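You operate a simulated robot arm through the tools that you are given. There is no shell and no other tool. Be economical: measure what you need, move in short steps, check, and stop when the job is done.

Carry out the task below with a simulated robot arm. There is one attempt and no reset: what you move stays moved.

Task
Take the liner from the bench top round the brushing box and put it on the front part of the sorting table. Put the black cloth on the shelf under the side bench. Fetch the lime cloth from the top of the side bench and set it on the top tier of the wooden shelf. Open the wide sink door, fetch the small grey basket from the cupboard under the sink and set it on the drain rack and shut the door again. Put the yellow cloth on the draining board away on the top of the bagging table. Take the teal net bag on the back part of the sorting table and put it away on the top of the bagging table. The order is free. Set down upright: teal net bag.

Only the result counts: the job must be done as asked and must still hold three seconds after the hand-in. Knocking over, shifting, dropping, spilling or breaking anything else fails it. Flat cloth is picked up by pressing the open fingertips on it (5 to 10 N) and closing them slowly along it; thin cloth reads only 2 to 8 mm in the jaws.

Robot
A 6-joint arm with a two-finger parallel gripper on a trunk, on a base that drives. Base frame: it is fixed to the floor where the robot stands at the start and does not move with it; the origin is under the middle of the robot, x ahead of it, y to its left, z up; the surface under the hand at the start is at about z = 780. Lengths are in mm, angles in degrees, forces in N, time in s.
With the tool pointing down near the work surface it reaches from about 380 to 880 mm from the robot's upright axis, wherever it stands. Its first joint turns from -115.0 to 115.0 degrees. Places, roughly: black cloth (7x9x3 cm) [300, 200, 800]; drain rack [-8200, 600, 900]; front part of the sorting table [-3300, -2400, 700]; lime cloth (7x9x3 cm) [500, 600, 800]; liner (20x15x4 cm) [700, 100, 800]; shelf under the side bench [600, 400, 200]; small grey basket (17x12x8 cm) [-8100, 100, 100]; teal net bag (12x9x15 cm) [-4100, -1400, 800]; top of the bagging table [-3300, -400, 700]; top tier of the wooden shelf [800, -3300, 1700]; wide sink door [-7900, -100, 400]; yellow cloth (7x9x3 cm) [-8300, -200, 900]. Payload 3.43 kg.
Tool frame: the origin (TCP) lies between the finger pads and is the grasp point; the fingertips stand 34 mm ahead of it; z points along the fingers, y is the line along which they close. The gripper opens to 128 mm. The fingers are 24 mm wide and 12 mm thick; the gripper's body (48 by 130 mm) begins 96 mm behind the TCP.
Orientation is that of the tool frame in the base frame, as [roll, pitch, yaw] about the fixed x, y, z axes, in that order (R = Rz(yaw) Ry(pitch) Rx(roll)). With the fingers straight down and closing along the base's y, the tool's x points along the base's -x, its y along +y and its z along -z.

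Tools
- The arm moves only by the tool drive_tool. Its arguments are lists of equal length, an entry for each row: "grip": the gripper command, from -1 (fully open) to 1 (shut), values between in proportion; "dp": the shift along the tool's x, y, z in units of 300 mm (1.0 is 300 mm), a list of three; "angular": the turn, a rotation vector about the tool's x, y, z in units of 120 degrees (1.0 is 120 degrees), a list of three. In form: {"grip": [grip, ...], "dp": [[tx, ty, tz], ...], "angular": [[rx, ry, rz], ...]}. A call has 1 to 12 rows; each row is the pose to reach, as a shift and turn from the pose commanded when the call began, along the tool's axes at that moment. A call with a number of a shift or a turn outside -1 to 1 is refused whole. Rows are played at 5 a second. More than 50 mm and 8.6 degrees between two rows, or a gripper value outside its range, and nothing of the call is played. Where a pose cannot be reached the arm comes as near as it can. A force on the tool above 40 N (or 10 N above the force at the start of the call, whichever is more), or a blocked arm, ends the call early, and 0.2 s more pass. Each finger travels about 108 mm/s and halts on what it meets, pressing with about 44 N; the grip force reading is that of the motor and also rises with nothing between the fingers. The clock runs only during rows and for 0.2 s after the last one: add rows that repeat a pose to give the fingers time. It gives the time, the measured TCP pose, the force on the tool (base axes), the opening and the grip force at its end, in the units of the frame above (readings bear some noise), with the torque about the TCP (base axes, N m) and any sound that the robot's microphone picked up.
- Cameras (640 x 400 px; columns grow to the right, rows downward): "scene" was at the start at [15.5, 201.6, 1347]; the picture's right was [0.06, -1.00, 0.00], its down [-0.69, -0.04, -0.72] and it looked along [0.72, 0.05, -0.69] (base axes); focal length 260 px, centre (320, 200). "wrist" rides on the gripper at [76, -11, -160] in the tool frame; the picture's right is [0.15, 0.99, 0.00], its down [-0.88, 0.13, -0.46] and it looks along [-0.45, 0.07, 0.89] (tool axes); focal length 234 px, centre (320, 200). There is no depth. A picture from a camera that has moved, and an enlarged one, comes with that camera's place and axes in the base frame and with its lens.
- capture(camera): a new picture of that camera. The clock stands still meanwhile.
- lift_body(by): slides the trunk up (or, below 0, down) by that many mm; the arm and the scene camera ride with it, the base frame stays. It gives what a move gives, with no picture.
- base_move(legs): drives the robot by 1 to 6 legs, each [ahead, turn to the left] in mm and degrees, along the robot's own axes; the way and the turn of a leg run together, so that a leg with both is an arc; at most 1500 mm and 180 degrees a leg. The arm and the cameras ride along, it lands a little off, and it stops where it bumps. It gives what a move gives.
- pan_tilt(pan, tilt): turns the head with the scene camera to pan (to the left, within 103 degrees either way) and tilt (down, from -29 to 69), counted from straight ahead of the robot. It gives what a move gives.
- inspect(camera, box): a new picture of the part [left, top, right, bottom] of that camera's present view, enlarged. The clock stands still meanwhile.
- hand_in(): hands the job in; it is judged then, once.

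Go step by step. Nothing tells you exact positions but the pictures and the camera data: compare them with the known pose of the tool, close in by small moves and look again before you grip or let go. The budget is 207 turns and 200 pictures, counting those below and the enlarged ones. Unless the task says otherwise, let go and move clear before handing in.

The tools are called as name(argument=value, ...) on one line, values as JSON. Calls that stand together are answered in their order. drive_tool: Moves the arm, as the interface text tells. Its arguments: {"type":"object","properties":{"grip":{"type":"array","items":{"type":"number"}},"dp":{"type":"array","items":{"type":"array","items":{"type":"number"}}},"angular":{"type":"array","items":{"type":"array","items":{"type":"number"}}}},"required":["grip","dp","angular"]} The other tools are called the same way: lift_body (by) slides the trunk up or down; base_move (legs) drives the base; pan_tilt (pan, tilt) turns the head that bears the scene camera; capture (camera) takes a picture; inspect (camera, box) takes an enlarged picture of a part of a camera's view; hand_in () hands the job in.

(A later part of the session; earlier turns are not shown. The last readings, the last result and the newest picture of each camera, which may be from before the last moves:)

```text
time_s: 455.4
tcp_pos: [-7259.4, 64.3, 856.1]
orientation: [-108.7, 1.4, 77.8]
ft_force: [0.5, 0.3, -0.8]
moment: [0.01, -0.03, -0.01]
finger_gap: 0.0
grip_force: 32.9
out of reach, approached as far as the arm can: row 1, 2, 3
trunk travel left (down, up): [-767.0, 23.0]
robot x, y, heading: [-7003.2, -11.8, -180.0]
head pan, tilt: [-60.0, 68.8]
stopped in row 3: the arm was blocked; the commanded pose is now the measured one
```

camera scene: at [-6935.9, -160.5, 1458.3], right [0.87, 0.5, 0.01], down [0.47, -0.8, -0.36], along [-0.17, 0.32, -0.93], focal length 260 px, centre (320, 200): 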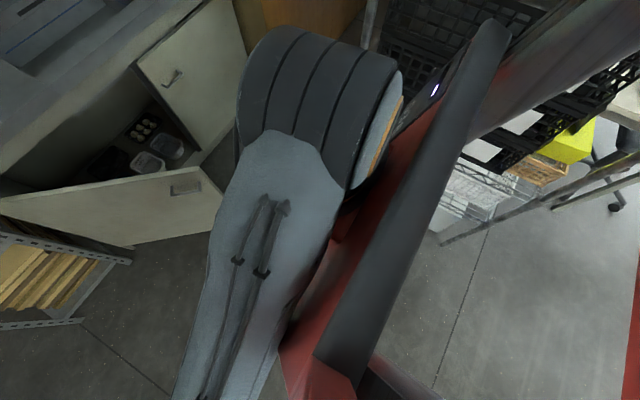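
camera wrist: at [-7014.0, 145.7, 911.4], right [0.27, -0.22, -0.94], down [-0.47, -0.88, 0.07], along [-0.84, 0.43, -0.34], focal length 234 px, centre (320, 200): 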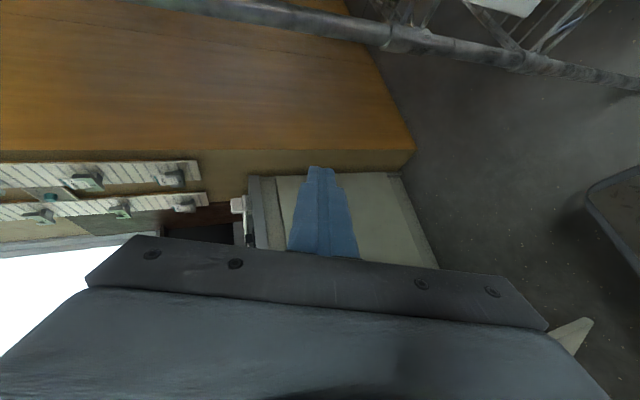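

drive_tool(grip=[1, 1, 1, 1, 1, 1, 1, 1], dp=[[-0.107, -0.083, 0.016], [-0.214, -0.167, 0.032], [-0.321, -0.25, 0.047], [-0.428, -0.333, 0.063], [-0.534, -0.416, 0.079], [-0.641, -0.5, 0.095], [-0.748, -0.583, 0.11], [-0.855, -0.666, 0.126]], angular=[[0.02, 0.0365, 0.0124], [0.039, 0.073, 0.0248], [0.059, 0.1095, 0.037], [0.079, 0.146, 0.0495], [0.098, 0.1825, 0.062], [0.118, 0.219, 0.074], [0.138, 0.2555, 0.087], [0.1575, 0.292, 0.099]])

```text
time_s: 455.9
tcp_pos: [-7243.3, 118.2, 863.1]
orientation: [-107.1, 0.1, 64.5]
ft_force: [1.0, 0.7, -0.7]
moment: [0.01, -0.01, -0.04]
finger_gap: 0.1
grip_force: 33.2
out of reach, approached as far as the arm can: row 1, 2
trunk travel left (down, up): [-767.0, 23.0]
robot x, y, heading: [-7003.5, -7.5, 180.0]
head pan, tilt: [-60.0, 68.8]
stopped in row 2: the arm was blocked; the commanded pose is now the measured one
```

The elbow seems to be at its folding limit, so the wrist must first move away from the shoulder, i.e. downward. I'll try down and left.

drive_tool(grip=[1, 1, 1, 1], dp=[[-0.03, 0.11, 0.013], [-0.08, 0.23, 0.027], [-0.13, 0.35, 0.041], [-0.18, 0.471, 0.055]], angular=[[0, 0, 0], [0, 0, 0], [0, 0, 0], [0, 0, 0]])

capture(camera="wrist")

```text
time_s: 456.9
tcp_pos: [-7234.8, 42.3, 727.2]
orientation: [-106.6, 0.8, 65.7]
ft_force: [-0.1, -0.2, 0.3]
moment: [0.0, -0.02, 0.01]
finger_gap: 0.2
grip_force: 32.6
trunk travel left (down, up): [-767.0, 23.0]
robot x, y, heading: [-7008.7, -8.8, 180.1]
head pan, tilt: [-60.0, 68.8]
```

```text
75 pictures are left
camera wrist: at [-7066.8, 50.8, 781.2], right [0.31, 0.0, -0.95], down [0.07, -1.0, 0.02], along [-0.95, -0.07, -0.31], focal length 234 px, centre (320, 200)
```

wrist: 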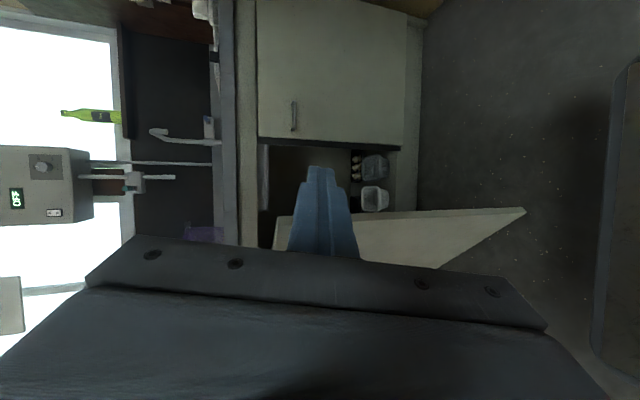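

Free now. I continue left and forward to where the arm was comfortable.

drive_tool(grip=[1, 1, 1, 1, 1, 1, 1], dp=[[-0.123, -0.023, 0.032], [-0.246, -0.045, 0.064], [-0.369, -0.068, 0.096], [-0.492, -0.09, 0.127], [-0.615, -0.113, 0.159], [-0.738, -0.135, 0.191], [-0.861, -0.158, 0.223]], angular=[[0, 0, 0], [0, 0, 0], [0, 0, 0], [0, 0, 0], [0, 0, 0], [0, 0, 0], [0, 0, 0]])

pan_tilt(pan=10, tilt=55)

capture(camera="scene")

```text
time_s: 458.4
tcp_pos: [-7410.4, -159.5, 755.1]
orientation: [-106.5, 0.8, 65.7]
ft_force: [0.1, -0.5, 1.4]
moment: [0.0, -0.02, -0.01]
finger_gap: 0.0
grip_force: 32.7
trunk travel left (down, up): [-767.0, 23.0]
robot x, y, heading: [-7006.1, -6.3, 179.8]
head pan, tilt: [-60.0, 68.8]
```

```text
time_s: 459.9
tcp_pos: [-7408.9, -159.4, 754.9]
orientation: [-106.5, 0.9, 65.8]
ft_force: [0.7, 1.0, 0.6]
moment: [-0.02, 0.04, 0.0]
finger_gap: 0.0
grip_force: 32.9
trunk travel left (down, up): [-767.0, 23.0]
robot x, y, heading: [-7005.3, -11.7, 179.7]
head pan, tilt: [10.0, 55.0]
```

```text
74 pictures are left
camera scene: at [-6967.7, -214.9, 1473.8], right [-0.17, 0.99, 0.0], down [0.81, 0.14, -0.57], along [-0.56, -0.1, -0.82], focal length 260 px, centre (320, 200)
```

scene: 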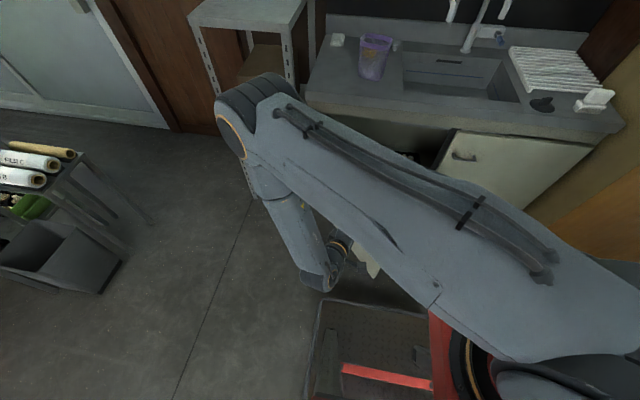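

drive_tool(grip=[1, 1, 1, 1, 1], dp=[[0.016, -0.129, 0.023], [0.031, -0.258, 0.047], [0.047, -0.387, 0.07], [0.062, -0.516, 0.094], [0.078, -0.645, 0.117]], angular=[[0, 0, 0], [0, 0, 0], [0, 0, 0], [0, 0, 0], [0, 0, 0]])

drive_tool(grip=[1, 1, 1, 1, 1, 1, 1, 1, 1], dp=[[0, 0, 0], [0, 0, 0], [0, 0, 0], [0, 0, 0], [0, 0, 0], [0, 0, 0], [0, 0, 0], [0, 0, 0], [0, 0, 0]], angular=[[-0.068, 0, 0], [-0.136, 0, 0], [-0.204, 0, 0], [-0.272, 0, 0], [-0.34, 0, 0], [-0.408, 0, 0], [-0.476, 0, 0], [-0.544, 0, 0], [-0.612, 0, 0]])

capture(camera="scene")

```text
time_s: 461.1
tcp_pos: [-7479.7, -99.9, 929.7]
orientation: [-106.5, 0.9, 65.8]
ft_force: [-0.1, -0.3, 0.0]
moment: [0.01, 0.01, 0.01]
finger_gap: 0.1
grip_force: 32.2
trunk travel left (down, up): [-767.0, 23.0]
robot x, y, heading: [-7007.0, -9.7, 179.5]
head pan, tilt: [10.0, 55.0]
```

```text
time_s: 463.1
tcp_pos: [-7496.8, -120.3, 924.2]
orientation: [-166.8, 7.5, 66.9]
ft_force: [0.6, -0.2, 0.3]
moment: [0.01, 0.01, 0.01]
finger_gap: 0.0
grip_force: 32.7
out of reach, approached as far as the arm can: row 8, 9
trunk travel left (down, up): [-767.0, 23.0]
robot x, y, heading: [-7005.2, -9.9, 179.8]
head pan, tilt: [10.0, 55.0]
```

```text
73 pictures are left
camera scene: at [-6967.4, -215.0, 1473.8], right [-0.17, 0.98, 0.0], down [0.81, 0.14, -0.57], along [-0.57, -0.1, -0.82], focal length 260 px, centre (320, 200)
```

scene: 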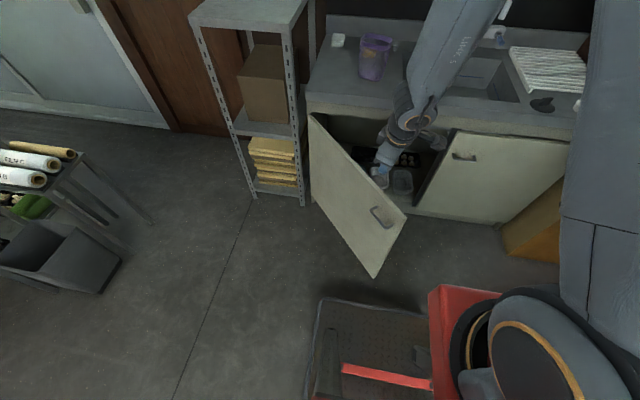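

The arm is back in its normal configuration. I move the base back a little and bring the tool vertical above the gap inside the door.

base_move(legs=[[-120, 0]])

drive_tool(grip=[1, 1, 1, 1, 1, 1], dp=[[0.03, -0.13, 0.022], [0.06, -0.26, 0.045], [0.089, -0.39, 0.067], [0.119, -0.52, 0.09], [0.149, -0.651, 0.112], [0.149, -0.651, 0.112]], angular=[[-0.022, 0.013, 0], [-0.044, 0.025, 0], [-0.066, 0.038, 0], [-0.088, 0.05, 0], [-0.11, 0.063, 0], [-0.11, 0.063, 0]])

capture(camera="scene")

```text
time_s: 464.3
tcp_pos: [-7378.5, -119.4, 924.7]
orientation: [-166.9, 7.5, 66.8]
ft_force: [-0.6, 0.3, 0.1]
moment: [-0.01, 0.01, 0.0]
finger_gap: 0.0
grip_force: 33.5
trunk travel left (down, up): [-767.0, 23.0]
robot x, y, heading: [-6887.7, -5.2, 179.7]
head pan, tilt: [10.0, 55.0]
```

```text
time_s: 465.7
tcp_pos: [-7543.0, -0.6, 931.5]
orientation: [179.8, -0.1, 65.9]
ft_force: [-0.3, -0.5, -0.6]
moment: [-0.01, 0.03, -0.03]
finger_gap: 0.1
grip_force: 32.8
out of reach, approached as far as the arm can: row 1
trunk travel left (down, up): [-767.0, 23.0]
robot x, y, heading: [-6888.6, -10.2, 179.9]
head pan, tilt: [10.0, 55.0]
```

```text
72 pictures are left
camera scene: at [-6850.5, -215.0, 1473.9], right [-0.17, 0.99, 0.0], down [0.81, 0.14, -0.57], along [-0.57, -0.1, -0.82], focal length 260 px, centre (320, 200)
```

scene: 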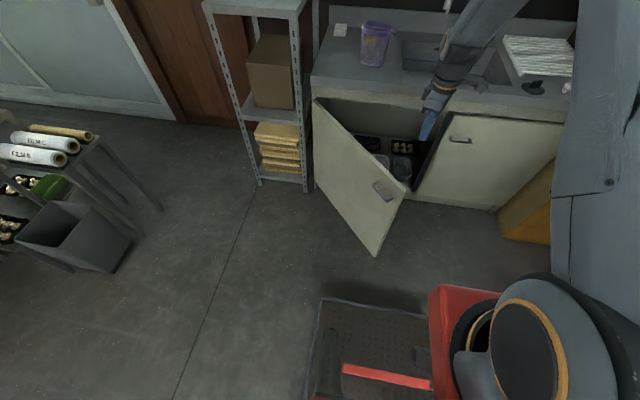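

The tool is vertical and just inside the door. I'll step a bit further inward, lower the trunk so the fingers drop below the door's top edge, then push.

drive_tool(grip=[1, 1], dp=[[0.042, -0.095, 0], [0.042, -0.095, 0]], angular=[[0, 0, 0], [0, 0, 0]])

lift_body(by=-250)

drive_tool(grip=[1, 1, 1, 1, 1, 1, 1], dp=[[-0.053, 0.126, 0], [-0.107, 0.252, 0], [-0.182, 0.395, 0], [-0.265, 0.553, 0], [-0.362, 0.687, 0], [-0.471, 0.819, 0], [-0.591, 0.935, 0]], angular=[[0, 0, 0], [0, 0, 0], [0, 0, 0], [0, 0, 0], [0, 0, 0], [0, 0, 0], [0, 0, 0]])

capture(camera="scene")

```text
time_s: 466.3
tcp_pos: [-7561.1, 22.6, 929.8]
orientation: [179.8, 0.0, 66.0]
ft_force: [0.9, 1.5, 0.1]
moment: [0.01, -0.01, -0.02]
finger_gap: 0.0
grip_force: 33.2
trunk travel left (down, up): [-767.0, 23.0]
robot x, y, heading: [-6889.3, -10.1, 179.9]
head pan, tilt: [10.0, 55.0]
```

```text
time_s: 468.9
tcp_pos: [-7563.6, 24.1, 680.5]
orientation: [179.8, 0.0, 65.9]
ft_force: [0.9, 0.1, -0.7]
moment: [-0.03, 0.02, 0.02]
finger_gap: 0.0
grip_force: 33.0
trunk travel left (down, up): [-517.0, 273.0]
robot x, y, heading: [-6887.9, -11.5, 179.8]
head pan, tilt: [10.0, 55.0]
```

```text
refused: row 4 steps farther than a row can; nothing moved
```

```text
71 pictures are left
camera scene: at [-6920.1, -214.9, 1223.9], right [-0.17, 0.99, 0.0], down [0.81, 0.14, -0.57], along [-0.56, -0.1, -0.82], focal length 260 px, centre (320, 200)
```

scene: 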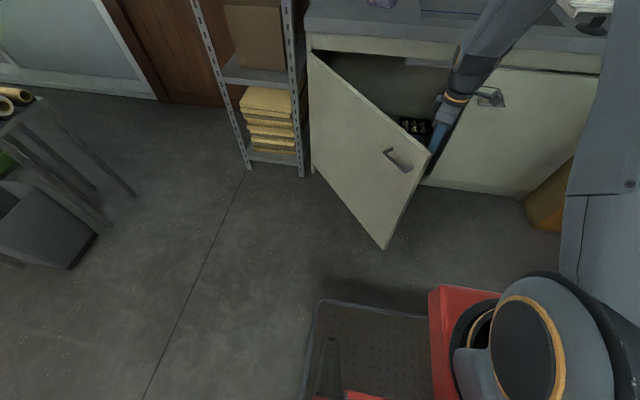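

Fingers are inside, below the door's top edge. I repeat the push with smaller steps.

drive_tool(grip=[1, 1, 1, 1, 1, 1, 1, 1, 1], dp=[[-0.053, 0.126, 0], [-0.107, 0.252, 0], [-0.165, 0.36, 0], [-0.22, 0.468, 0], [-0.285, 0.58, 0], [-0.362, 0.687, 0], [-0.435, 0.775, 0], [-0.512, 0.86, 0], [-0.591, 0.935, 0]], angular=[[0, 0, 0], [0, 0, 0], [0, 0, 0], [0, 0, 0], [0, 0, 0], [0, 0, 0], [0, 0, 0], [0, 0, 0], [0, 0, 0]])

capture(camera="scene")

```text
time_s: 470.9
tcp_pos: [-7380.6, -253.3, 679.0]
orientation: [179.8, 0.0, 65.9]
ft_force: [-0.4, 0.9, -0.5]
moment: [-0.05, 0.01, -0.01]
finger_gap: 0.2
grip_force: 32.5
trunk travel left (down, up): [-517.0, 273.0]
robot x, y, heading: [-6888.1, -9.9, 179.9]
head pan, tilt: [10.0, 55.0]
```

```text
70 pictures are left
camera scene: at [-6920.2, -214.7, 1223.9], right [-0.17, 0.99, 0.0], down [0.81, 0.14, -0.57], along [-0.56, -0.1, -0.82], focal length 260 px, centre (320, 200)
```

scene: 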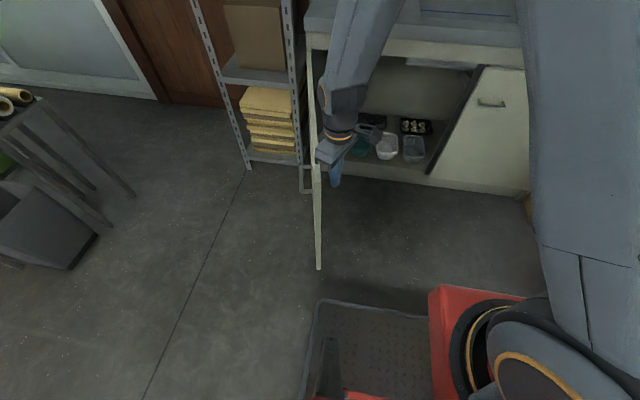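

The door swung to about 90°. Now I move the tool in front of the opening, align it for a front-wall pinch, and lower the trunk to look at the baskets.

drive_tool(grip=[1, 1, 1, 1, 1, 1, 1, 1, 1], dp=[[0.107, -0.096, 0], [0.215, -0.193, 0], [0.322, -0.289, 0], [0.43, -0.385, 0], [0.537, -0.482, 0], [0.645, -0.578, 0], [0.752, -0.674, 0], [0.86, -0.771, 0], [0.967, -0.867, 0]], angular=[[0, 0, -0.022], [0, 0, -0.044], [0, 0, -0.067], [0, 0, -0.089], [0, 0, -0.111], [0, 0, -0.133], [0, 0, -0.156], [0, 0, -0.178], [0, 0, -0.2]])

lift_body(by=-380)

pan_tilt(pan=-5, tilt=30)

capture(camera="scene")

capture(camera="wrist")

```text
time_s: 472.9
tcp_pos: [-7498.3, 116.4, 681.9]
orientation: [179.9, 0.1, 90.0]
ft_force: [-0.2, -0.4, 0.9]
moment: [0.02, 0.0, -0.04]
finger_gap: 0.0
grip_force: 32.8
trunk travel left (down, up): [-517.0, 273.0]
robot x, y, heading: [-6886.9, -10.2, 180.1]
head pan, tilt: [10.0, 55.0]
```

```text
time_s: 476.5
tcp_pos: [-7499.6, 118.1, 300.7]
orientation: [179.9, 0.0, 89.9]
ft_force: [-0.1, -0.6, 0.3]
moment: [0.0, 0.01, -0.04]
finger_gap: 0.1
grip_force: 33.4
trunk travel left (down, up): [-137.0, 653.0]
robot x, y, heading: [-6886.6, -9.0, 179.8]
head pan, tilt: [10.0, 55.0]
```

```text
time_s: 477.4
tcp_pos: [-7499.1, 118.9, 299.8]
orientation: [179.8, -0.1, 89.8]
ft_force: [-0.5, 0.3, 0.0]
moment: [0.0, 0.01, 0.01]
finger_gap: 0.3
grip_force: 32.9
trunk travel left (down, up): [-137.0, 653.0]
robot x, y, heading: [-6888.6, -6.8, 179.9]
head pan, tilt: [-5.0, 30.0]
```

```text
69 pictures are left
camera scene: at [-7044.8, -194.2, 879.8], right [0.09, 1.0, 0.0], down [0.5, -0.04, -0.87], along [-0.86, 0.08, -0.5], focal length 260 px, centre (320, 200)
```

scene: 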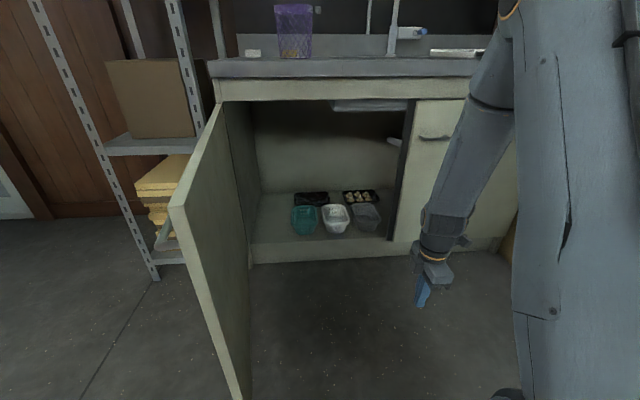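

```text
68 pictures are left
camera wrist: at [-7510.2, 195.1, 459.0], right [0.99, 0.14, 0.0], down [0.13, -0.88, 0.46], along [0.07, -0.45, -0.89], focal length 234 px, centre (320, 200)
```

wrist: 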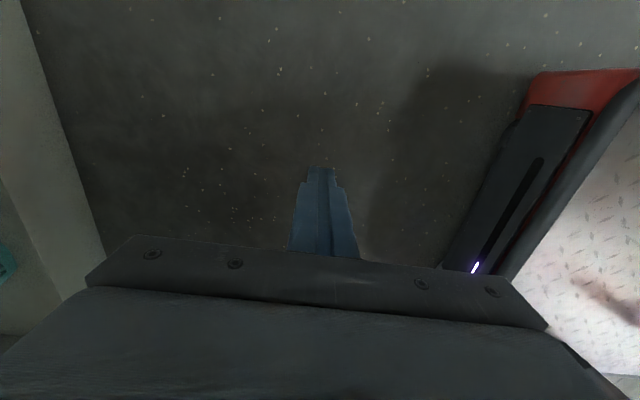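

inspect(camera="scene", box=[240, 160, 420, 270])

```text
3.56 times, centred on (330, 215) of scene
camera zoom: at [-7044.8, -194.2, 879.8], right [0.09, 1.0, 0.0], down [0.5, -0.04, -0.87], along [-0.86, 0.08, -0.5], focal length 924 px, centre (284, 147)
```

zoom: 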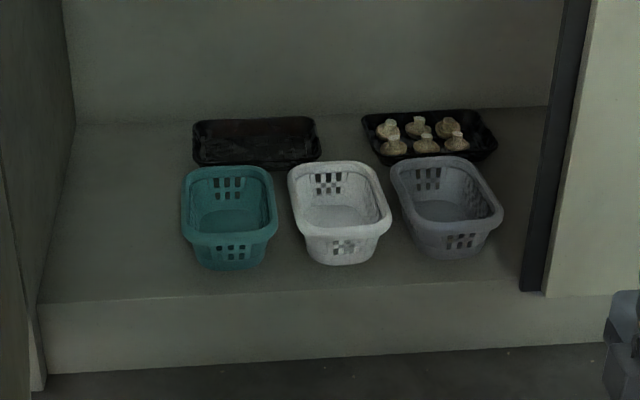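

The target is the right-hand basket: near rim at about x=-8050, y≈70..195, z≈168, on the cupboard floor at z≈93. The post's edge is at y≈190, so I'll pinch its near wall left of centre (y≈112).

lift_body(by=-120)

base_move(legs=[[270, 0]])

drive_tool(grip=[0.5, 0, 0, 0], dp=[[0, 0, -0.12], [0, 0, -0.24], [0, 0, -0.36], [0, 0, -0.433]], angular=[[0.0375, 0, 0], [0.075, 0, 0], [0.1125, 0, 0], [0.15, 0, 0]])

drive_tool(grip=[0, 0, 0, 0, 0, 0], dp=[[0, -0.135, 0.044], [0, -0.27, 0.088], [0, -0.404, 0.132], [0, -0.54, 0.175], [-0.01, -0.673, 0.219], [-0.02, -0.808, 0.263]], angular=[[0, 0, 0], [0, 0, 0], [0, 0, 0], [0, 0, 0], [0, 0, 0], [0, 0, 0]])

capture(camera="scene")

capture(camera="wrist")

```text
time_s: 478.9
tcp_pos: [-7499.3, 118.3, 180.2]
orientation: [179.8, 0.0, 89.9]
ft_force: [-0.3, -0.4, 0.8]
moment: [0.0, -0.02, 0.01]
finger_gap: 0.0
grip_force: 33.0
trunk travel left (down, up): [-17.0, 773.0]
robot x, y, heading: [-6887.1, -11.6, 179.9]
head pan, tilt: [-5.0, 30.0]
```

```text
time_s: 480.9
tcp_pos: [-7774.8, 117.8, 179.7]
orientation: [179.8, -0.1, 89.9]
ft_force: [0.1, 0.3, -0.1]
moment: [-0.01, 0.01, 0.0]
finger_gap: 0.3
grip_force: 32.6
trunk travel left (down, up): [-17.0, 773.0]
robot x, y, heading: [-7163.8, -5.9, 179.9]
head pan, tilt: [-5.0, 30.0]
```

```text
time_s: 481.9
tcp_pos: [-7773.9, 118.3, 311.5]
orientation: [-162.0, 0.1, 90.0]
ft_force: [-0.6, 0.2, 0.1]
moment: [0.02, 0.0, 0.02]
finger_gap: 63.8
grip_force: 0.0
trunk travel left (down, up): [-17.0, 773.0]
robot x, y, heading: [-7162.7, -9.3, 179.7]
head pan, tilt: [-5.0, 30.0]
```

```text
time_s: 483.1
tcp_pos: [-7973.8, 114.3, 311.8]
orientation: [-163.0, 0.7, 88.7]
ft_force: [27.0, -7.4, 16.9]
moment: [2.68, 3.79, -2.5]
finger_gap: 63.8
grip_force: 0.0
trunk travel left (down, up): [-17.0, 773.0]
robot x, y, heading: [-7164.4, -6.9, 180.0]
head pan, tilt: [-5.0, 30.0]
stopped in row 6: the force on the tool passed its limit at 150 N (the readings are from after the stop); the commanded pose is now the measured one
```

```text
66 pictures are left
camera scene: at [-7352.3, -193.8, 760.2], right [0.09, 1.0, 0.0], down [0.5, -0.04, -0.87], along [-0.86, 0.08, -0.5], focal length 260 px, centre (320, 200)
```

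scene: 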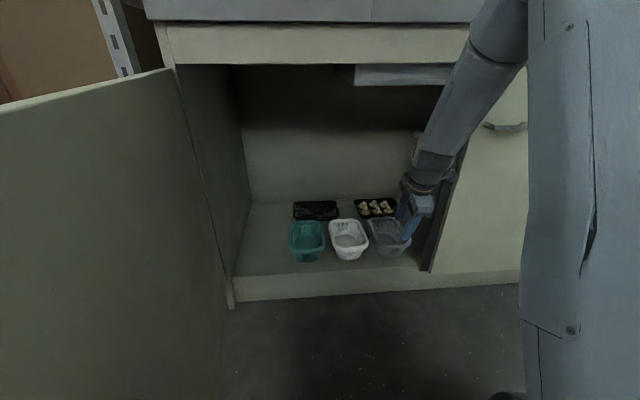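

```text
65 pictures are left
camera wrist: at [-7935.8, 191.4, 465.0], right [0.95, 0.12, -0.29], down [0.24, -0.88, 0.41], along [-0.21, -0.46, -0.86], focal length 234 px, centre (320, 200)
```

wrist: 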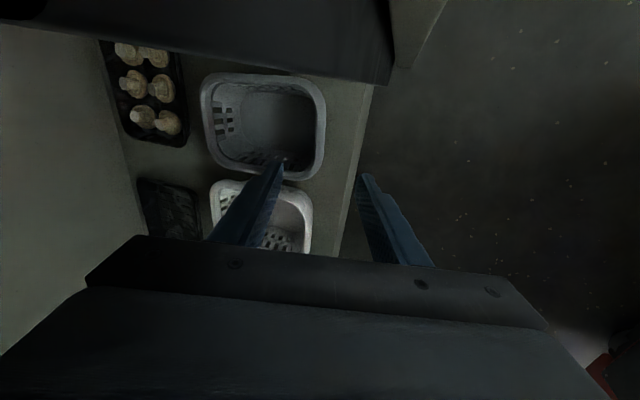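

The wrist camera housing bumped the post on the right. I back out and flip the tool by 180° so the camera is on the left side.

drive_tool(grip=[0, 0, 0, 0, 0], dp=[[0, 0.1, -0.033], [0, 0.25, -0.081], [0, 0.4, -0.13], [0, 0.55, -0.179], [0, 0.697, -0.227]], angular=[[0, 0, 0], [0, 0, 0], [0, 0, 0], [0, 0, 0], [0, 0, 0]])

drive_tool(grip=[0, 0, 0, 0, 0, 0, 0, 0, 0, 0, 0], dp=[[0, 0, 0], [0, 0, 0], [0, 0, 0], [0, 0, 0], [0, 0, 0], [0, 0, 0], [0, 0, 0], [0, 0, 0], [0, 0, 0], [0, 0, 0], [0, 0, 0]], angular=[[0, 0, 0.068], [0, 0, 0.136], [0, 0, 0.204], [0, 0, 0.273], [0, 0, 0.341], [0, 0, 0.409], [0, 0, 0.477], [0, 0, 0.545], [0, 0, 0.614], [0, 0, 0.682], [0, 0, 0.75]])

drive_tool(grip=[0, 0, 0, 0, 0, 0, 0, 0, 0, 0, 0], dp=[[0, 0, 0], [0, 0, 0], [0, 0, 0], [0, 0, 0], [0, 0, 0], [0, 0, 0], [0, 0, 0], [0, 0, 0], [0, 0, 0], [0, 0, 0], [0, 0, 0]], angular=[[0, 0, 0.068], [0, 0, 0.136], [0, 0, 0.204], [0, 0, 0.273], [0, 0, 0.341], [0, 0, 0.409], [0, 0, 0.477], [0, 0, 0.545], [0, 0, 0.614], [0, 0, 0.682], [0, 0, 0.75]])

capture(camera="wrist")

```text
time_s: 484.3
tcp_pos: [-7755.4, 108.3, 313.6]
orientation: [-162.9, 0.7, 89.0]
ft_force: [0.1, -0.8, -0.1]
moment: [0.02, -0.01, 0.0]
finger_gap: 64.0
grip_force: 0.1
trunk travel left (down, up): [-17.0, 773.0]
robot x, y, heading: [-7161.8, -8.6, 180.0]
head pan, tilt: [-5.0, 30.0]
```

```text
time_s: 486.7
tcp_pos: [-7756.1, 109.5, 313.8]
orientation: [179.4, 17.0, -1.4]
ft_force: [0.1, 0.6, 0.4]
moment: [0.03, 0.0, -0.01]
finger_gap: 64.0
grip_force: 0.0
trunk travel left (down, up): [-17.0, 773.0]
robot x, y, heading: [-7163.6, -5.4, 180.0]
head pan, tilt: [-5.0, 30.0]
```

```text
time_s: 489.1
tcp_pos: [-7754.8, 109.2, 313.0]
orientation: [162.9, -0.7, -91.3]
ft_force: [0.1, 0.0, 0.1]
moment: [0.01, 0.02, -0.01]
finger_gap: 63.9
grip_force: 0.1
trunk travel left (down, up): [-17.0, 773.0]
robot x, y, heading: [-7161.0, -8.2, 179.8]
head pan, tilt: [-5.0, 30.0]
```

```text
64 pictures are left
camera wrist: at [-7699.3, 35.0, 462.3], right [-0.95, -0.12, 0.29], down [0.03, 0.89, 0.46], along [-0.32, 0.45, -0.84], focal length 234 px, centre (320, 200)
```

wrist: 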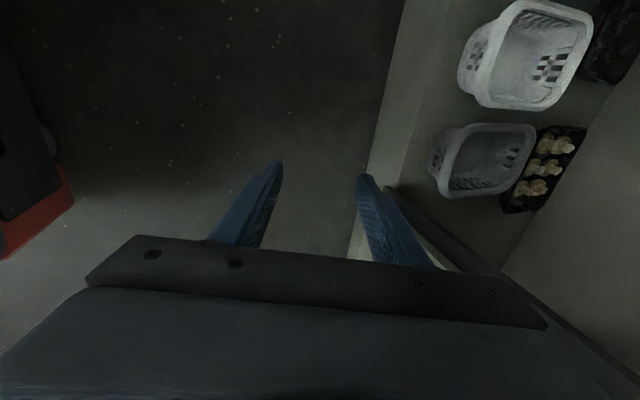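

Now the camera is on the left. I advance again above the basket's near rim.

drive_tool(grip=[0, 0, 0, 0, 0, 0, 0], dp=[[0, 0.12, 0.04], [0, 0.24, 0.08], [0, 0.36, 0.13], [0, 0.48, 0.18], [0, 0.6, 0.26], [-0.005, 0.72, 0.34], [-0.01, 0.828, 0.427]], angular=[[0, 0, 0], [0, 0, 0], [0, 0, 0], [0, 0, 0], [0, 0, 0], [0, 0, 0], [0, 0, 0]])

capture(camera="wrist")

inspect(camera="scene", box=[280, 140, 460, 280])

```text
time_s: 490.7
tcp_pos: [-8034.4, 119.5, 263.0]
orientation: [162.9, -0.7, -91.0]
ft_force: [-0.7, 0.3, 0.9]
moment: [0.01, -0.02, -0.01]
finger_gap: 63.7
grip_force: 0.1
trunk travel left (down, up): [-17.0, 773.0]
robot x, y, heading: [-7164.3, -12.8, 179.8]
head pan, tilt: [-5.0, 30.0]
```

```text
63 pictures are left
camera wrist: at [-7977.7, 45.3, 412.0], right [-0.95, -0.12, 0.29], down [0.03, 0.89, 0.46], along [-0.32, 0.45, -0.84], focal length 234 px, centre (320, 200)
```

wrist: 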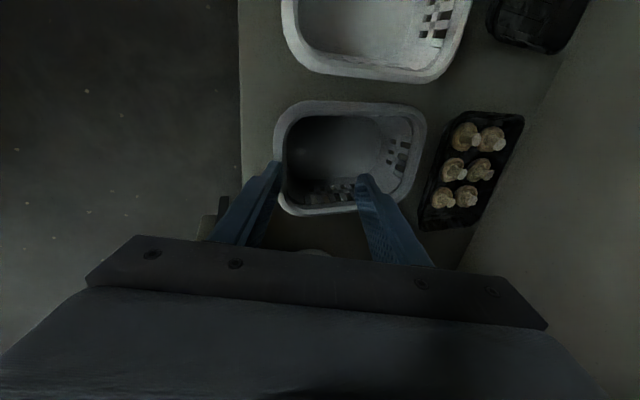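

```text
2.86 times, centred on (370, 210) of scene
camera zoom: at [-7353.4, -193.6, 759.9], right [0.09, 1.0, 0.0], down [0.5, -0.04, -0.87], along [-0.86, 0.08, -0.5], focal length 742 px, centre (177, 171)
```

zoom: 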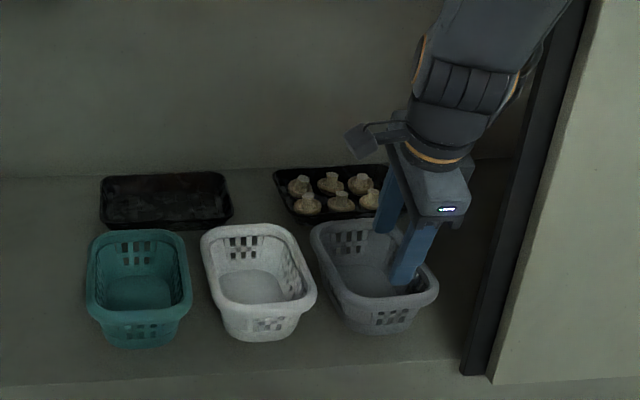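

The near wall is at x≈-8021. I lower so the fingers straddle it.

drive_tool(grip=[0, 0, 0, 0], dp=[[-0.007, -0.06, 0.08], [-0.007, -0.1, 0.18], [-0.007, -0.135, 0.28], [-0.007, -0.135, 0.318]], angular=[[0, 0, 0], [0, 0, 0], [0, 0, 0], [0, 0, 0]])

capture(camera="wrist")

inspect(camera="scene", box=[340, 180, 440, 270])

```text
time_s: 491.7
tcp_pos: [-8018.2, 120.1, 166.1]
orientation: [162.8, -0.7, -91.1]
ft_force: [13.8, -2.7, 28.9]
moment: [0.08, -1.61, -0.14]
finger_gap: 67.2
grip_force: 2.6
trunk travel left (down, up): [-17.0, 773.0]
robot x, y, heading: [-7160.6, -12.5, 180.0]
head pan, tilt: [-5.0, 30.0]
stopped in row 4: the force on the tool passed its limit at 61 N (the readings are from after the stop); the commanded pose is now the measured one
```

```text
61 pictures are left
camera wrist: at [-7961.9, 46.0, 314.8], right [-0.95, -0.12, 0.29], down [0.03, 0.89, 0.46], along [-0.32, 0.45, -0.84], focal length 234 px, centre (320, 200)
```

wrist: 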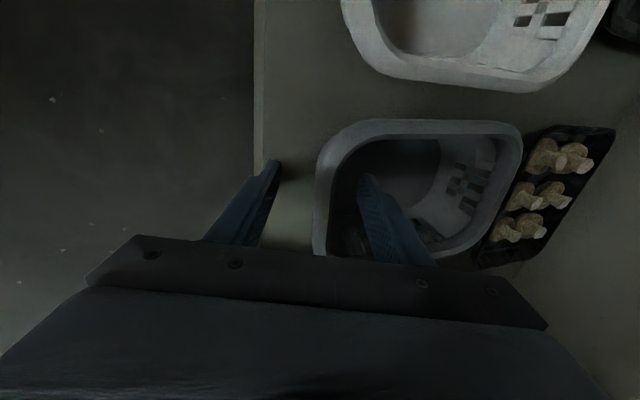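

```text
4.44 times, centred on (390, 225) of scene
camera zoom: at [-7352.6, -193.6, 760.3], right [0.09, 1.0, 0.0], down [0.5, -0.04, -0.87], along [-0.86, 0.08, -0.5], focal length 1155 px, centre (9, 89)
```

zoom: 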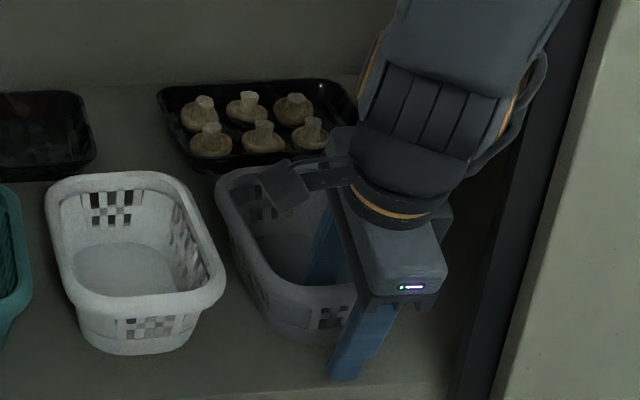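

The outer fingertip touched the cupboard floor. I raise 6 mm and close on the wall.

drive_tool(grip=[0, 0, 0.2, 0.4, 0.6, 0.8, 1, 1, 1], dp=[[0, 0.006, -0.025], [0, 0.006, -0.025], [0, 0.006, -0.025], [0, 0.006, -0.025], [0, 0.006, -0.025], [0, 0.006, -0.025], [0, 0.006, -0.025], [0, 0.006, -0.025], [0, 0.006, -0.025]], angular=[[0, 0, 0], [0, 0, 0], [0, 0, 0], [0, 0, 0], [0, 0, 0], [0, 0, 0], [0, 0, 0], [0, 0, 0], [0, 0, 0]])

capture(camera="wrist")

```text
time_s: 493.7
tcp_pos: [-8018.5, 119.8, 172.0]
orientation: [162.9, -0.6, -91.1]
ft_force: [-0.5, -0.4, -0.7]
moment: [0.04, 0.0, 0.04]
finger_gap: 4.2
grip_force: 38.3
trunk travel left (down, up): [-17.0, 773.0]
robot x, y, heading: [-7163.4, -8.9, 179.7]
head pan, tilt: [-5.0, 30.0]
```

```text
59 pictures are left
camera wrist: at [-7962.3, 45.7, 320.0], right [-0.95, -0.12, 0.29], down [0.03, 0.89, 0.46], along [-0.32, 0.45, -0.84], focal length 234 px, centre (320, 200)
```

wrist: 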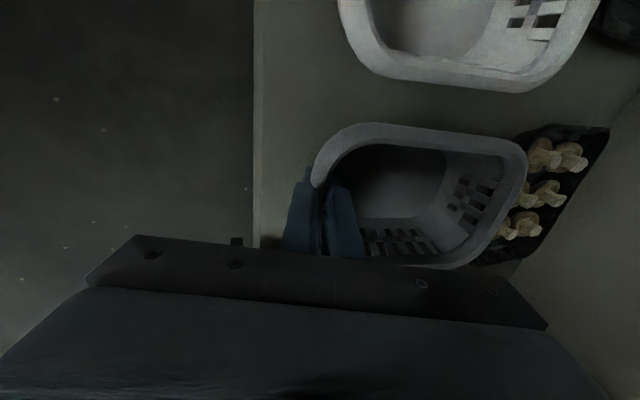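

Gripped (4 mm wall). Lifting straight up, then checking.

drive_tool(grip=[1, 1, 1, 1, 1, 1], dp=[[0, 0.01, -0.032], [0, 0.03, -0.1], [0, 0.065, -0.21], [0, 0.1, -0.33], [0, 0.146, -0.478], [0, 0.146, -0.478]], angular=[[0, 0, 0], [0, 0, 0], [0, 0, 0], [0, 0, 0], [0, 0, 0], [0, 0, 0]])

capture(camera="wrist")

capture(camera="scene")

```text
time_s: 495.1
tcp_pos: [-8016.2, 124.8, 324.2]
orientation: [162.9, -0.7, -91.1]
ft_force: [0.1, 0.1, -0.9]
moment: [0.0, -0.05, 0.0]
finger_gap: 4.2
grip_force: 39.3
trunk travel left (down, up): [-17.0, 773.0]
robot x, y, heading: [-7163.3, -7.6, 179.9]
head pan, tilt: [-5.0, 30.0]
```

```text
58 pictures are left
camera wrist: at [-7959.7, 50.6, 472.3], right [-0.95, -0.12, 0.29], down [0.03, 0.89, 0.46], along [-0.32, 0.45, -0.84], focal length 234 px, centre (320, 200)
```

wrist: 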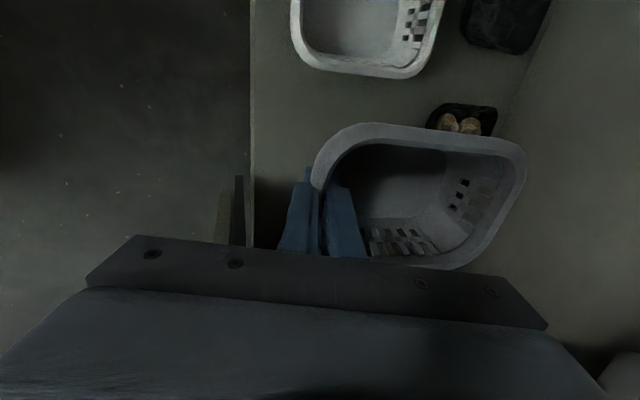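

```text
57 pictures are left
camera scene: at [-7353.5, -193.5, 759.8], right [0.09, 1.0, 0.0], down [0.5, -0.04, -0.87], along [-0.86, 0.08, -0.5], focal length 260 px, centre (320, 200)
```

scene: 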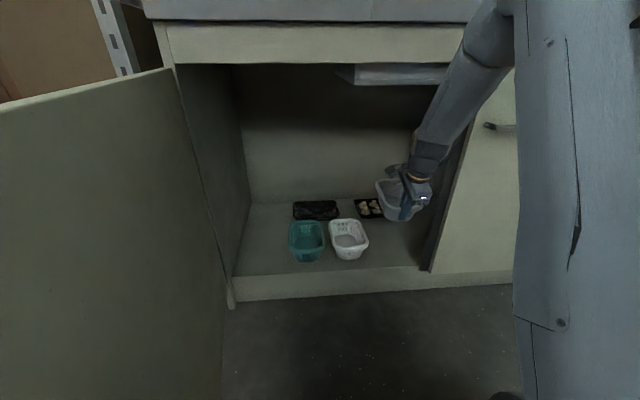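

drive_tool(grip=[1, 1, 1], dp=[[0.08, 0, 0], [0.16, 0, 0], [0.233, 0, 0]], angular=[[0, 0, 0], [0, 0, 0], [0, 0, 0]])

base_move(legs=[[-480, 0]])

lift_body(by=400)

lift_body(by=360)

capture(camera="scene")

```text
time_s: 495.9
tcp_pos: [-8020.6, 52.2, 322.4]
orientation: [162.8, -0.7, -91.2]
ft_force: [0.3, 0.1, -1.2]
moment: [0.03, -0.02, -0.01]
finger_gap: 4.3
grip_force: 38.8
trunk travel left (down, up): [-17.0, 773.0]
robot x, y, heading: [-7157.7, -6.9, 179.8]
head pan, tilt: [-5.0, 30.0]
```

```text
time_s: 498.8
tcp_pos: [-7531.7, 51.2, 322.4]
orientation: [162.8, -0.7, -91.0]
ft_force: [-0.4, 0.1, -0.6]
moment: [0.01, -0.08, -0.01]
finger_gap: 4.0
grip_force: 38.4
trunk travel left (down, up): [-17.0, 773.0]
robot x, y, heading: [-6670.9, -7.2, 180.2]
head pan, tilt: [-5.0, 30.0]
```

```text
time_s: 502.6
tcp_pos: [-7530.8, 49.8, 723.4]
orientation: [162.8, -0.6, -91.0]
ft_force: [0.2, -0.1, -1.2]
moment: [0.01, -0.05, -0.02]
finger_gap: 4.1
grip_force: 38.8
trunk travel left (down, up): [-417.0, 373.0]
robot x, y, heading: [-6678.3, -8.3, 180.2]
head pan, tilt: [-5.0, 30.0]
```

```text
time_s: 506.1
tcp_pos: [-7530.6, 51.6, 1082.5]
orientation: [162.8, -0.7, -91.0]
ft_force: [0.8, -0.3, -1.1]
moment: [-0.02, -0.06, 0.0]
finger_gap: 4.4
grip_force: 38.7
trunk travel left (down, up): [-777.0, 13.0]
robot x, y, heading: [-6673.1, -5.3, 180.0]
head pan, tilt: [-5.0, 30.0]
```

```text
56 pictures are left
camera scene: at [-6653.4, -194.6, 1519.9], right [0.09, 1.0, 0.0], down [0.5, -0.04, -0.87], along [-0.86, 0.08, -0.5], focal length 260 px, centre (320, 200)
```

scene: 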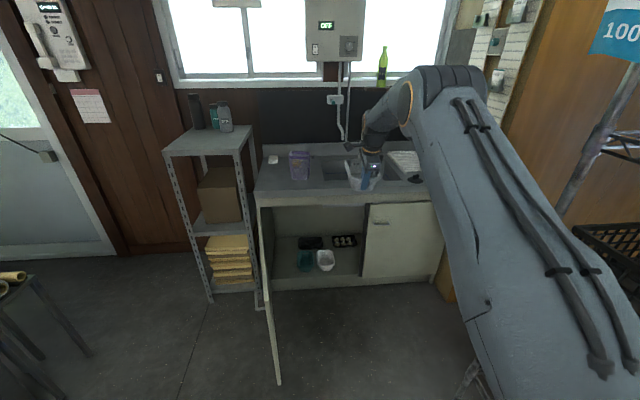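

The basket is out and held. Next, the drain rack: I shift the base right and forward, then swing the arm right.

base_move(legs=[[0, -20], [450, 0], [0, 20]])

drive_tool(grip=[1, 1, 1, 1, 1], dp=[[-0.131, -0.061, -0.019], [-0.262, -0.122, -0.037], [-0.393, -0.184, -0.056], [-0.524, -0.245, -0.074], [-0.655, -0.306, -0.093]], angular=[[0, 0, 0], [0, 0, 0], [0, 0, 0], [0, 0, 0], [0, 0, 0]])

drive_tool(grip=[1, 1, 1, 1, 1], dp=[[-0.131, -0.061, -0.019], [-0.262, -0.122, -0.037], [-0.393, -0.184, -0.056], [-0.524, -0.245, -0.074], [-0.655, -0.306, -0.093]], angular=[[0, 0, 0], [0, 0, 0], [0, 0, 0], [0, 0, 0], [0, 0, 0]])

pan_tilt(pan=-25, tilt=35)

capture(camera="scene")

capture(camera="wrist")

```text
time_s: 509.6
tcp_pos: [-7753.5, 509.0, 1082.5]
orientation: [162.9, -0.8, -114.8]
ft_force: [-0.1, 0.0, -1.0]
moment: [-0.07, -0.01, 0.01]
finger_gap: 4.0
grip_force: 38.7
trunk travel left (down, up): [-777.0, 13.0]
robot x, y, heading: [-7003.7, 89.2, 147.9]
head pan, tilt: [-5.0, 30.0]
stopped in leg 2: the robot was blocked; the commanded pose is now the measured one
```

```text
time_s: 510.9
tcp_pos: [-7584.6, 649.1, 1078.7]
orientation: [162.9, -1.0, -114.8]
ft_force: [-0.9, -0.4, -0.6]
moment: [0.01, -0.1, 0.01]
finger_gap: 4.0
grip_force: 38.5
trunk travel left (down, up): [-777.0, 13.0]
robot x, y, heading: [-7003.4, 90.1, 147.8]
head pan, tilt: [-5.0, 30.0]
```

```text
time_s: 512.2
tcp_pos: [-7421.6, 777.0, 1074.3]
orientation: [162.2, -1.7, -113.0]
ft_force: [3.4, 4.9, 2.1]
moment: [-0.52, 0.31, 0.18]
finger_gap: 4.1
grip_force: 38.3
trunk travel left (down, up): [-777.0, 13.0]
robot x, y, heading: [-6999.2, 90.5, 147.9]
head pan, tilt: [-5.0, 30.0]
stopped in row 5: the arm was blocked; the commanded pose is now the measured one
```

```text
time_s: 513.1
tcp_pos: [-7404.9, 765.6, 1043.5]
orientation: [164.4, -4.7, -113.4]
ft_force: [-0.7, -0.9, -1.3]
moment: [-0.04, -0.08, 0.02]
finger_gap: 4.1
grip_force: 38.8
trunk travel left (down, up): [-777.0, 13.0]
robot x, y, heading: [-7004.2, 87.7, 147.9]
head pan, tilt: [-25.0, 35.0]
```

```text
55 pictures are left
camera scene: at [-7129.5, -150.9, 1507.0], right [0.84, 0.54, 0.07], down [0.35, -0.43, -0.83], along [-0.42, 0.72, -0.55], focal length 260 px, centre (320, 200)
```

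scene: 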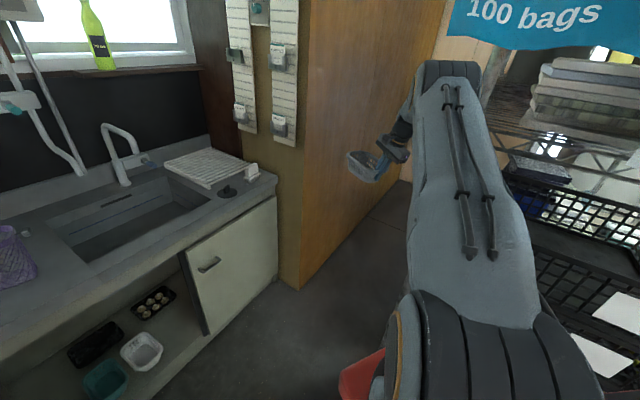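

```text
54 pictures are left
camera wrist: at [-7381.5, 686.3, 1199.2], right [-0.92, 0.26, 0.28], down [0.36, 0.84, 0.4], along [-0.13, 0.47, -0.87], focal length 234 px, centre (320, 200)
```

wrist: 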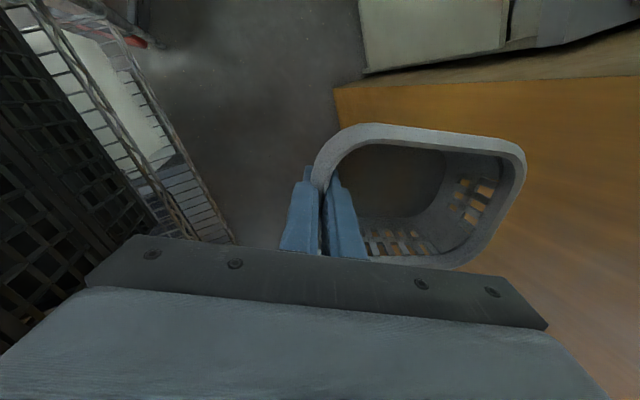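

The base was blocked mid-way with the heading off, and the arm is leaning against the panel or rack on the right. I'll retract the arm to the left straight away.

drive_tool(grip=[1, 1, 1, 1, 1], dp=[[0.131, 0.061, 0.019], [0.262, 0.122, 0.037], [0.393, 0.184, 0.056], [0.524, 0.245, 0.074], [0.655, 0.306, 0.093]], angular=[[0, 0, 0], [0, 0, 0], [0, 0, 0], [0, 0, 0], [0, 0, 0]])

pan_tilt(pan=-60, tilt=45)

capture(camera="scene")

```text
time_s: 513.4
tcp_pos: [-7372.1, 749.8, 983.0]
orientation: [167.6, -11.5, -114.1]
ft_force: [1.6, 1.1, -0.1]
moment: [-0.2, 0.13, 0.04]
finger_gap: 4.2
grip_force: 38.7
trunk travel left (down, up): [-777.0, 13.0]
robot x, y, heading: [-7001.3, 84.2, 147.9]
head pan, tilt: [-25.0, 35.0]
stopped in row 1: the arm was blocked; the commanded pose is now the measured one
```

```text
time_s: 514.4
tcp_pos: [-7368.4, 753.8, 984.4]
orientation: [166.8, -11.8, -114.1]
ft_force: [-0.5, 0.5, -0.5]
moment: [-0.03, -0.04, 0.01]
finger_gap: 4.1
grip_force: 39.0
trunk travel left (down, up): [-777.0, 13.0]
robot x, y, heading: [-7003.1, 87.4, 147.8]
head pan, tilt: [-60.0, 45.0]
```

```text
53 pictures are left
camera scene: at [-7109.2, -164.3, 1495.0], right [1.0, -0.04, 0.06], down [0.02, -0.65, -0.76], along [0.07, 0.76, -0.65], focal length 260 px, centre (320, 200)
```

scene: 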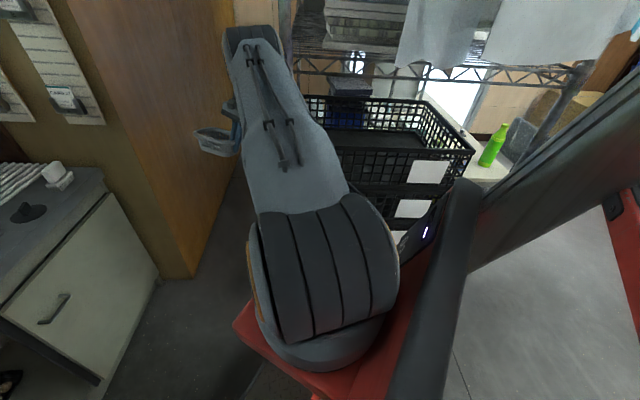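

The robot is leaning with the elbow against the rack side. I back the base away from it.

base_move(legs=[[-150, 0]])

capture(camera="scene")

```text
time_s: 515.1
tcp_pos: [-7288.8, 708.1, 901.0]
orientation: [170.5, -24.9, -117.9]
ft_force: [-1.2, 0.4, -1.0]
moment: [-0.05, -0.25, 0.1]
finger_gap: 4.0
grip_force: 38.6
trunk travel left (down, up): [-777.0, 13.0]
robot x, y, heading: [-6997.5, 75.8, 147.9]
head pan, tilt: [-60.0, 45.0]
stopped in leg 1: the robot was blocked; the commanded pose is now the measured one
```

```text
52 pictures are left
camera scene: at [-7223.6, -205.3, 1499.7], right [0.99, -0.05, 0.15], down [0.08, -0.64, -0.77], along [0.13, 0.77, -0.63], focal length 260 px, centre (320, 200)
```

scene: 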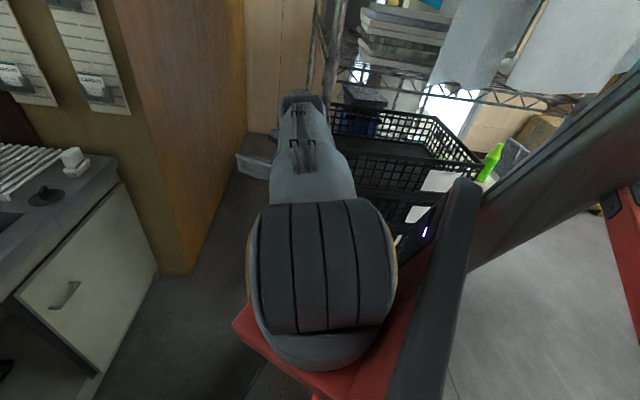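

capture(camera="wrist")

```text
51 pictures are left
camera wrist: at [-7257.5, 687.8, 1072.8], right [-0.89, 0.4, 0.21], down [0.42, 0.91, 0.06], along [-0.17, 0.14, -0.98], focal length 234 px, centre (320, 200)
```

wrist: 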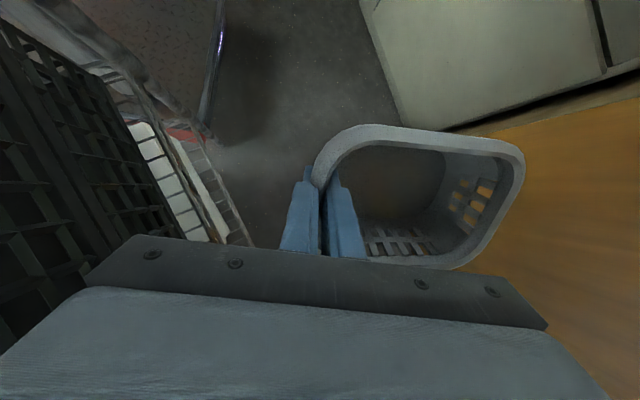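

The robot is leaning left, with the arm wedged between the rack and the panel. I'll lower the trunk a bit to lower the weight and see whether it settles.

lift_body(by=-60)

capture(camera="scene")

```text
time_s: 515.5
tcp_pos: [-7252.4, 695.1, 869.4]
orientation: [171.7, -31.3, -123.7]
ft_force: [-1.9, 0.8, -0.2]
moment: [-0.04, -0.22, 0.11]
finger_gap: 3.8
grip_force: 38.9
trunk travel left (down, up): [-773.0, 17.0]
robot x, y, heading: [-6994.5, 65.0, 146.9]
head pan, tilt: [-60.0, 45.0]
stopped: the arm was blocked; the commanded pose is now the measured one
```

```text
50 pictures are left
camera scene: at [-7343.1, -185.9, 1500.8], right [0.97, -0.07, 0.22], down [0.12, -0.65, -0.75], along [0.2, 0.76, -0.62], focal length 260 px, centre (320, 200)
```

scene: 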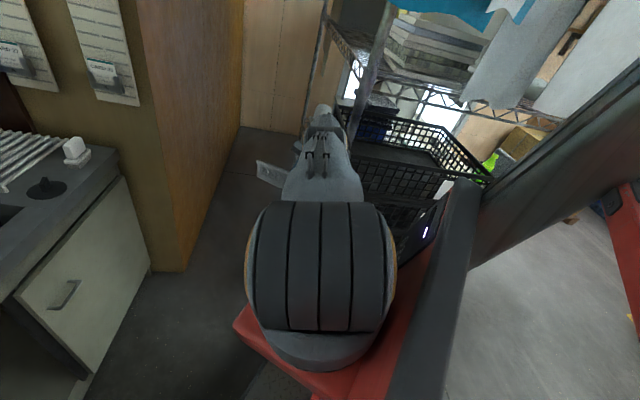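

base_move(legs=[[250, 0]])

capture(camera="scene")

```text
time_s: 516.2
tcp_pos: [-7430.4, 685.0, 866.7]
orientation: [157.3, -38.5, -91.9]
ft_force: [-0.1, -11.4, 32.4]
moment: [2.58, -1.28, -0.09]
finger_gap: 4.1
grip_force: 38.7
trunk travel left (down, up): [-773.0, 17.0]
robot x, y, heading: [-7257.2, 11.7, -153.9]
head pan, tilt: [-60.0, 45.0]
stopped in leg 1: the robot was blocked; the commanded pose is now the measured one
```

```text
49 pictures are left
camera scene: at [-7090.8, -57.7, 1501.3], right [0.56, 0.83, -0.02], down [0.56, -0.4, -0.72], along [-0.61, 0.39, -0.69], focal length 260 px, centre (320, 200)
```

scene: 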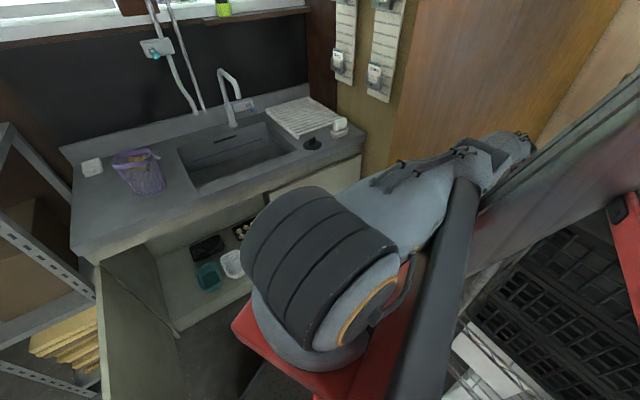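

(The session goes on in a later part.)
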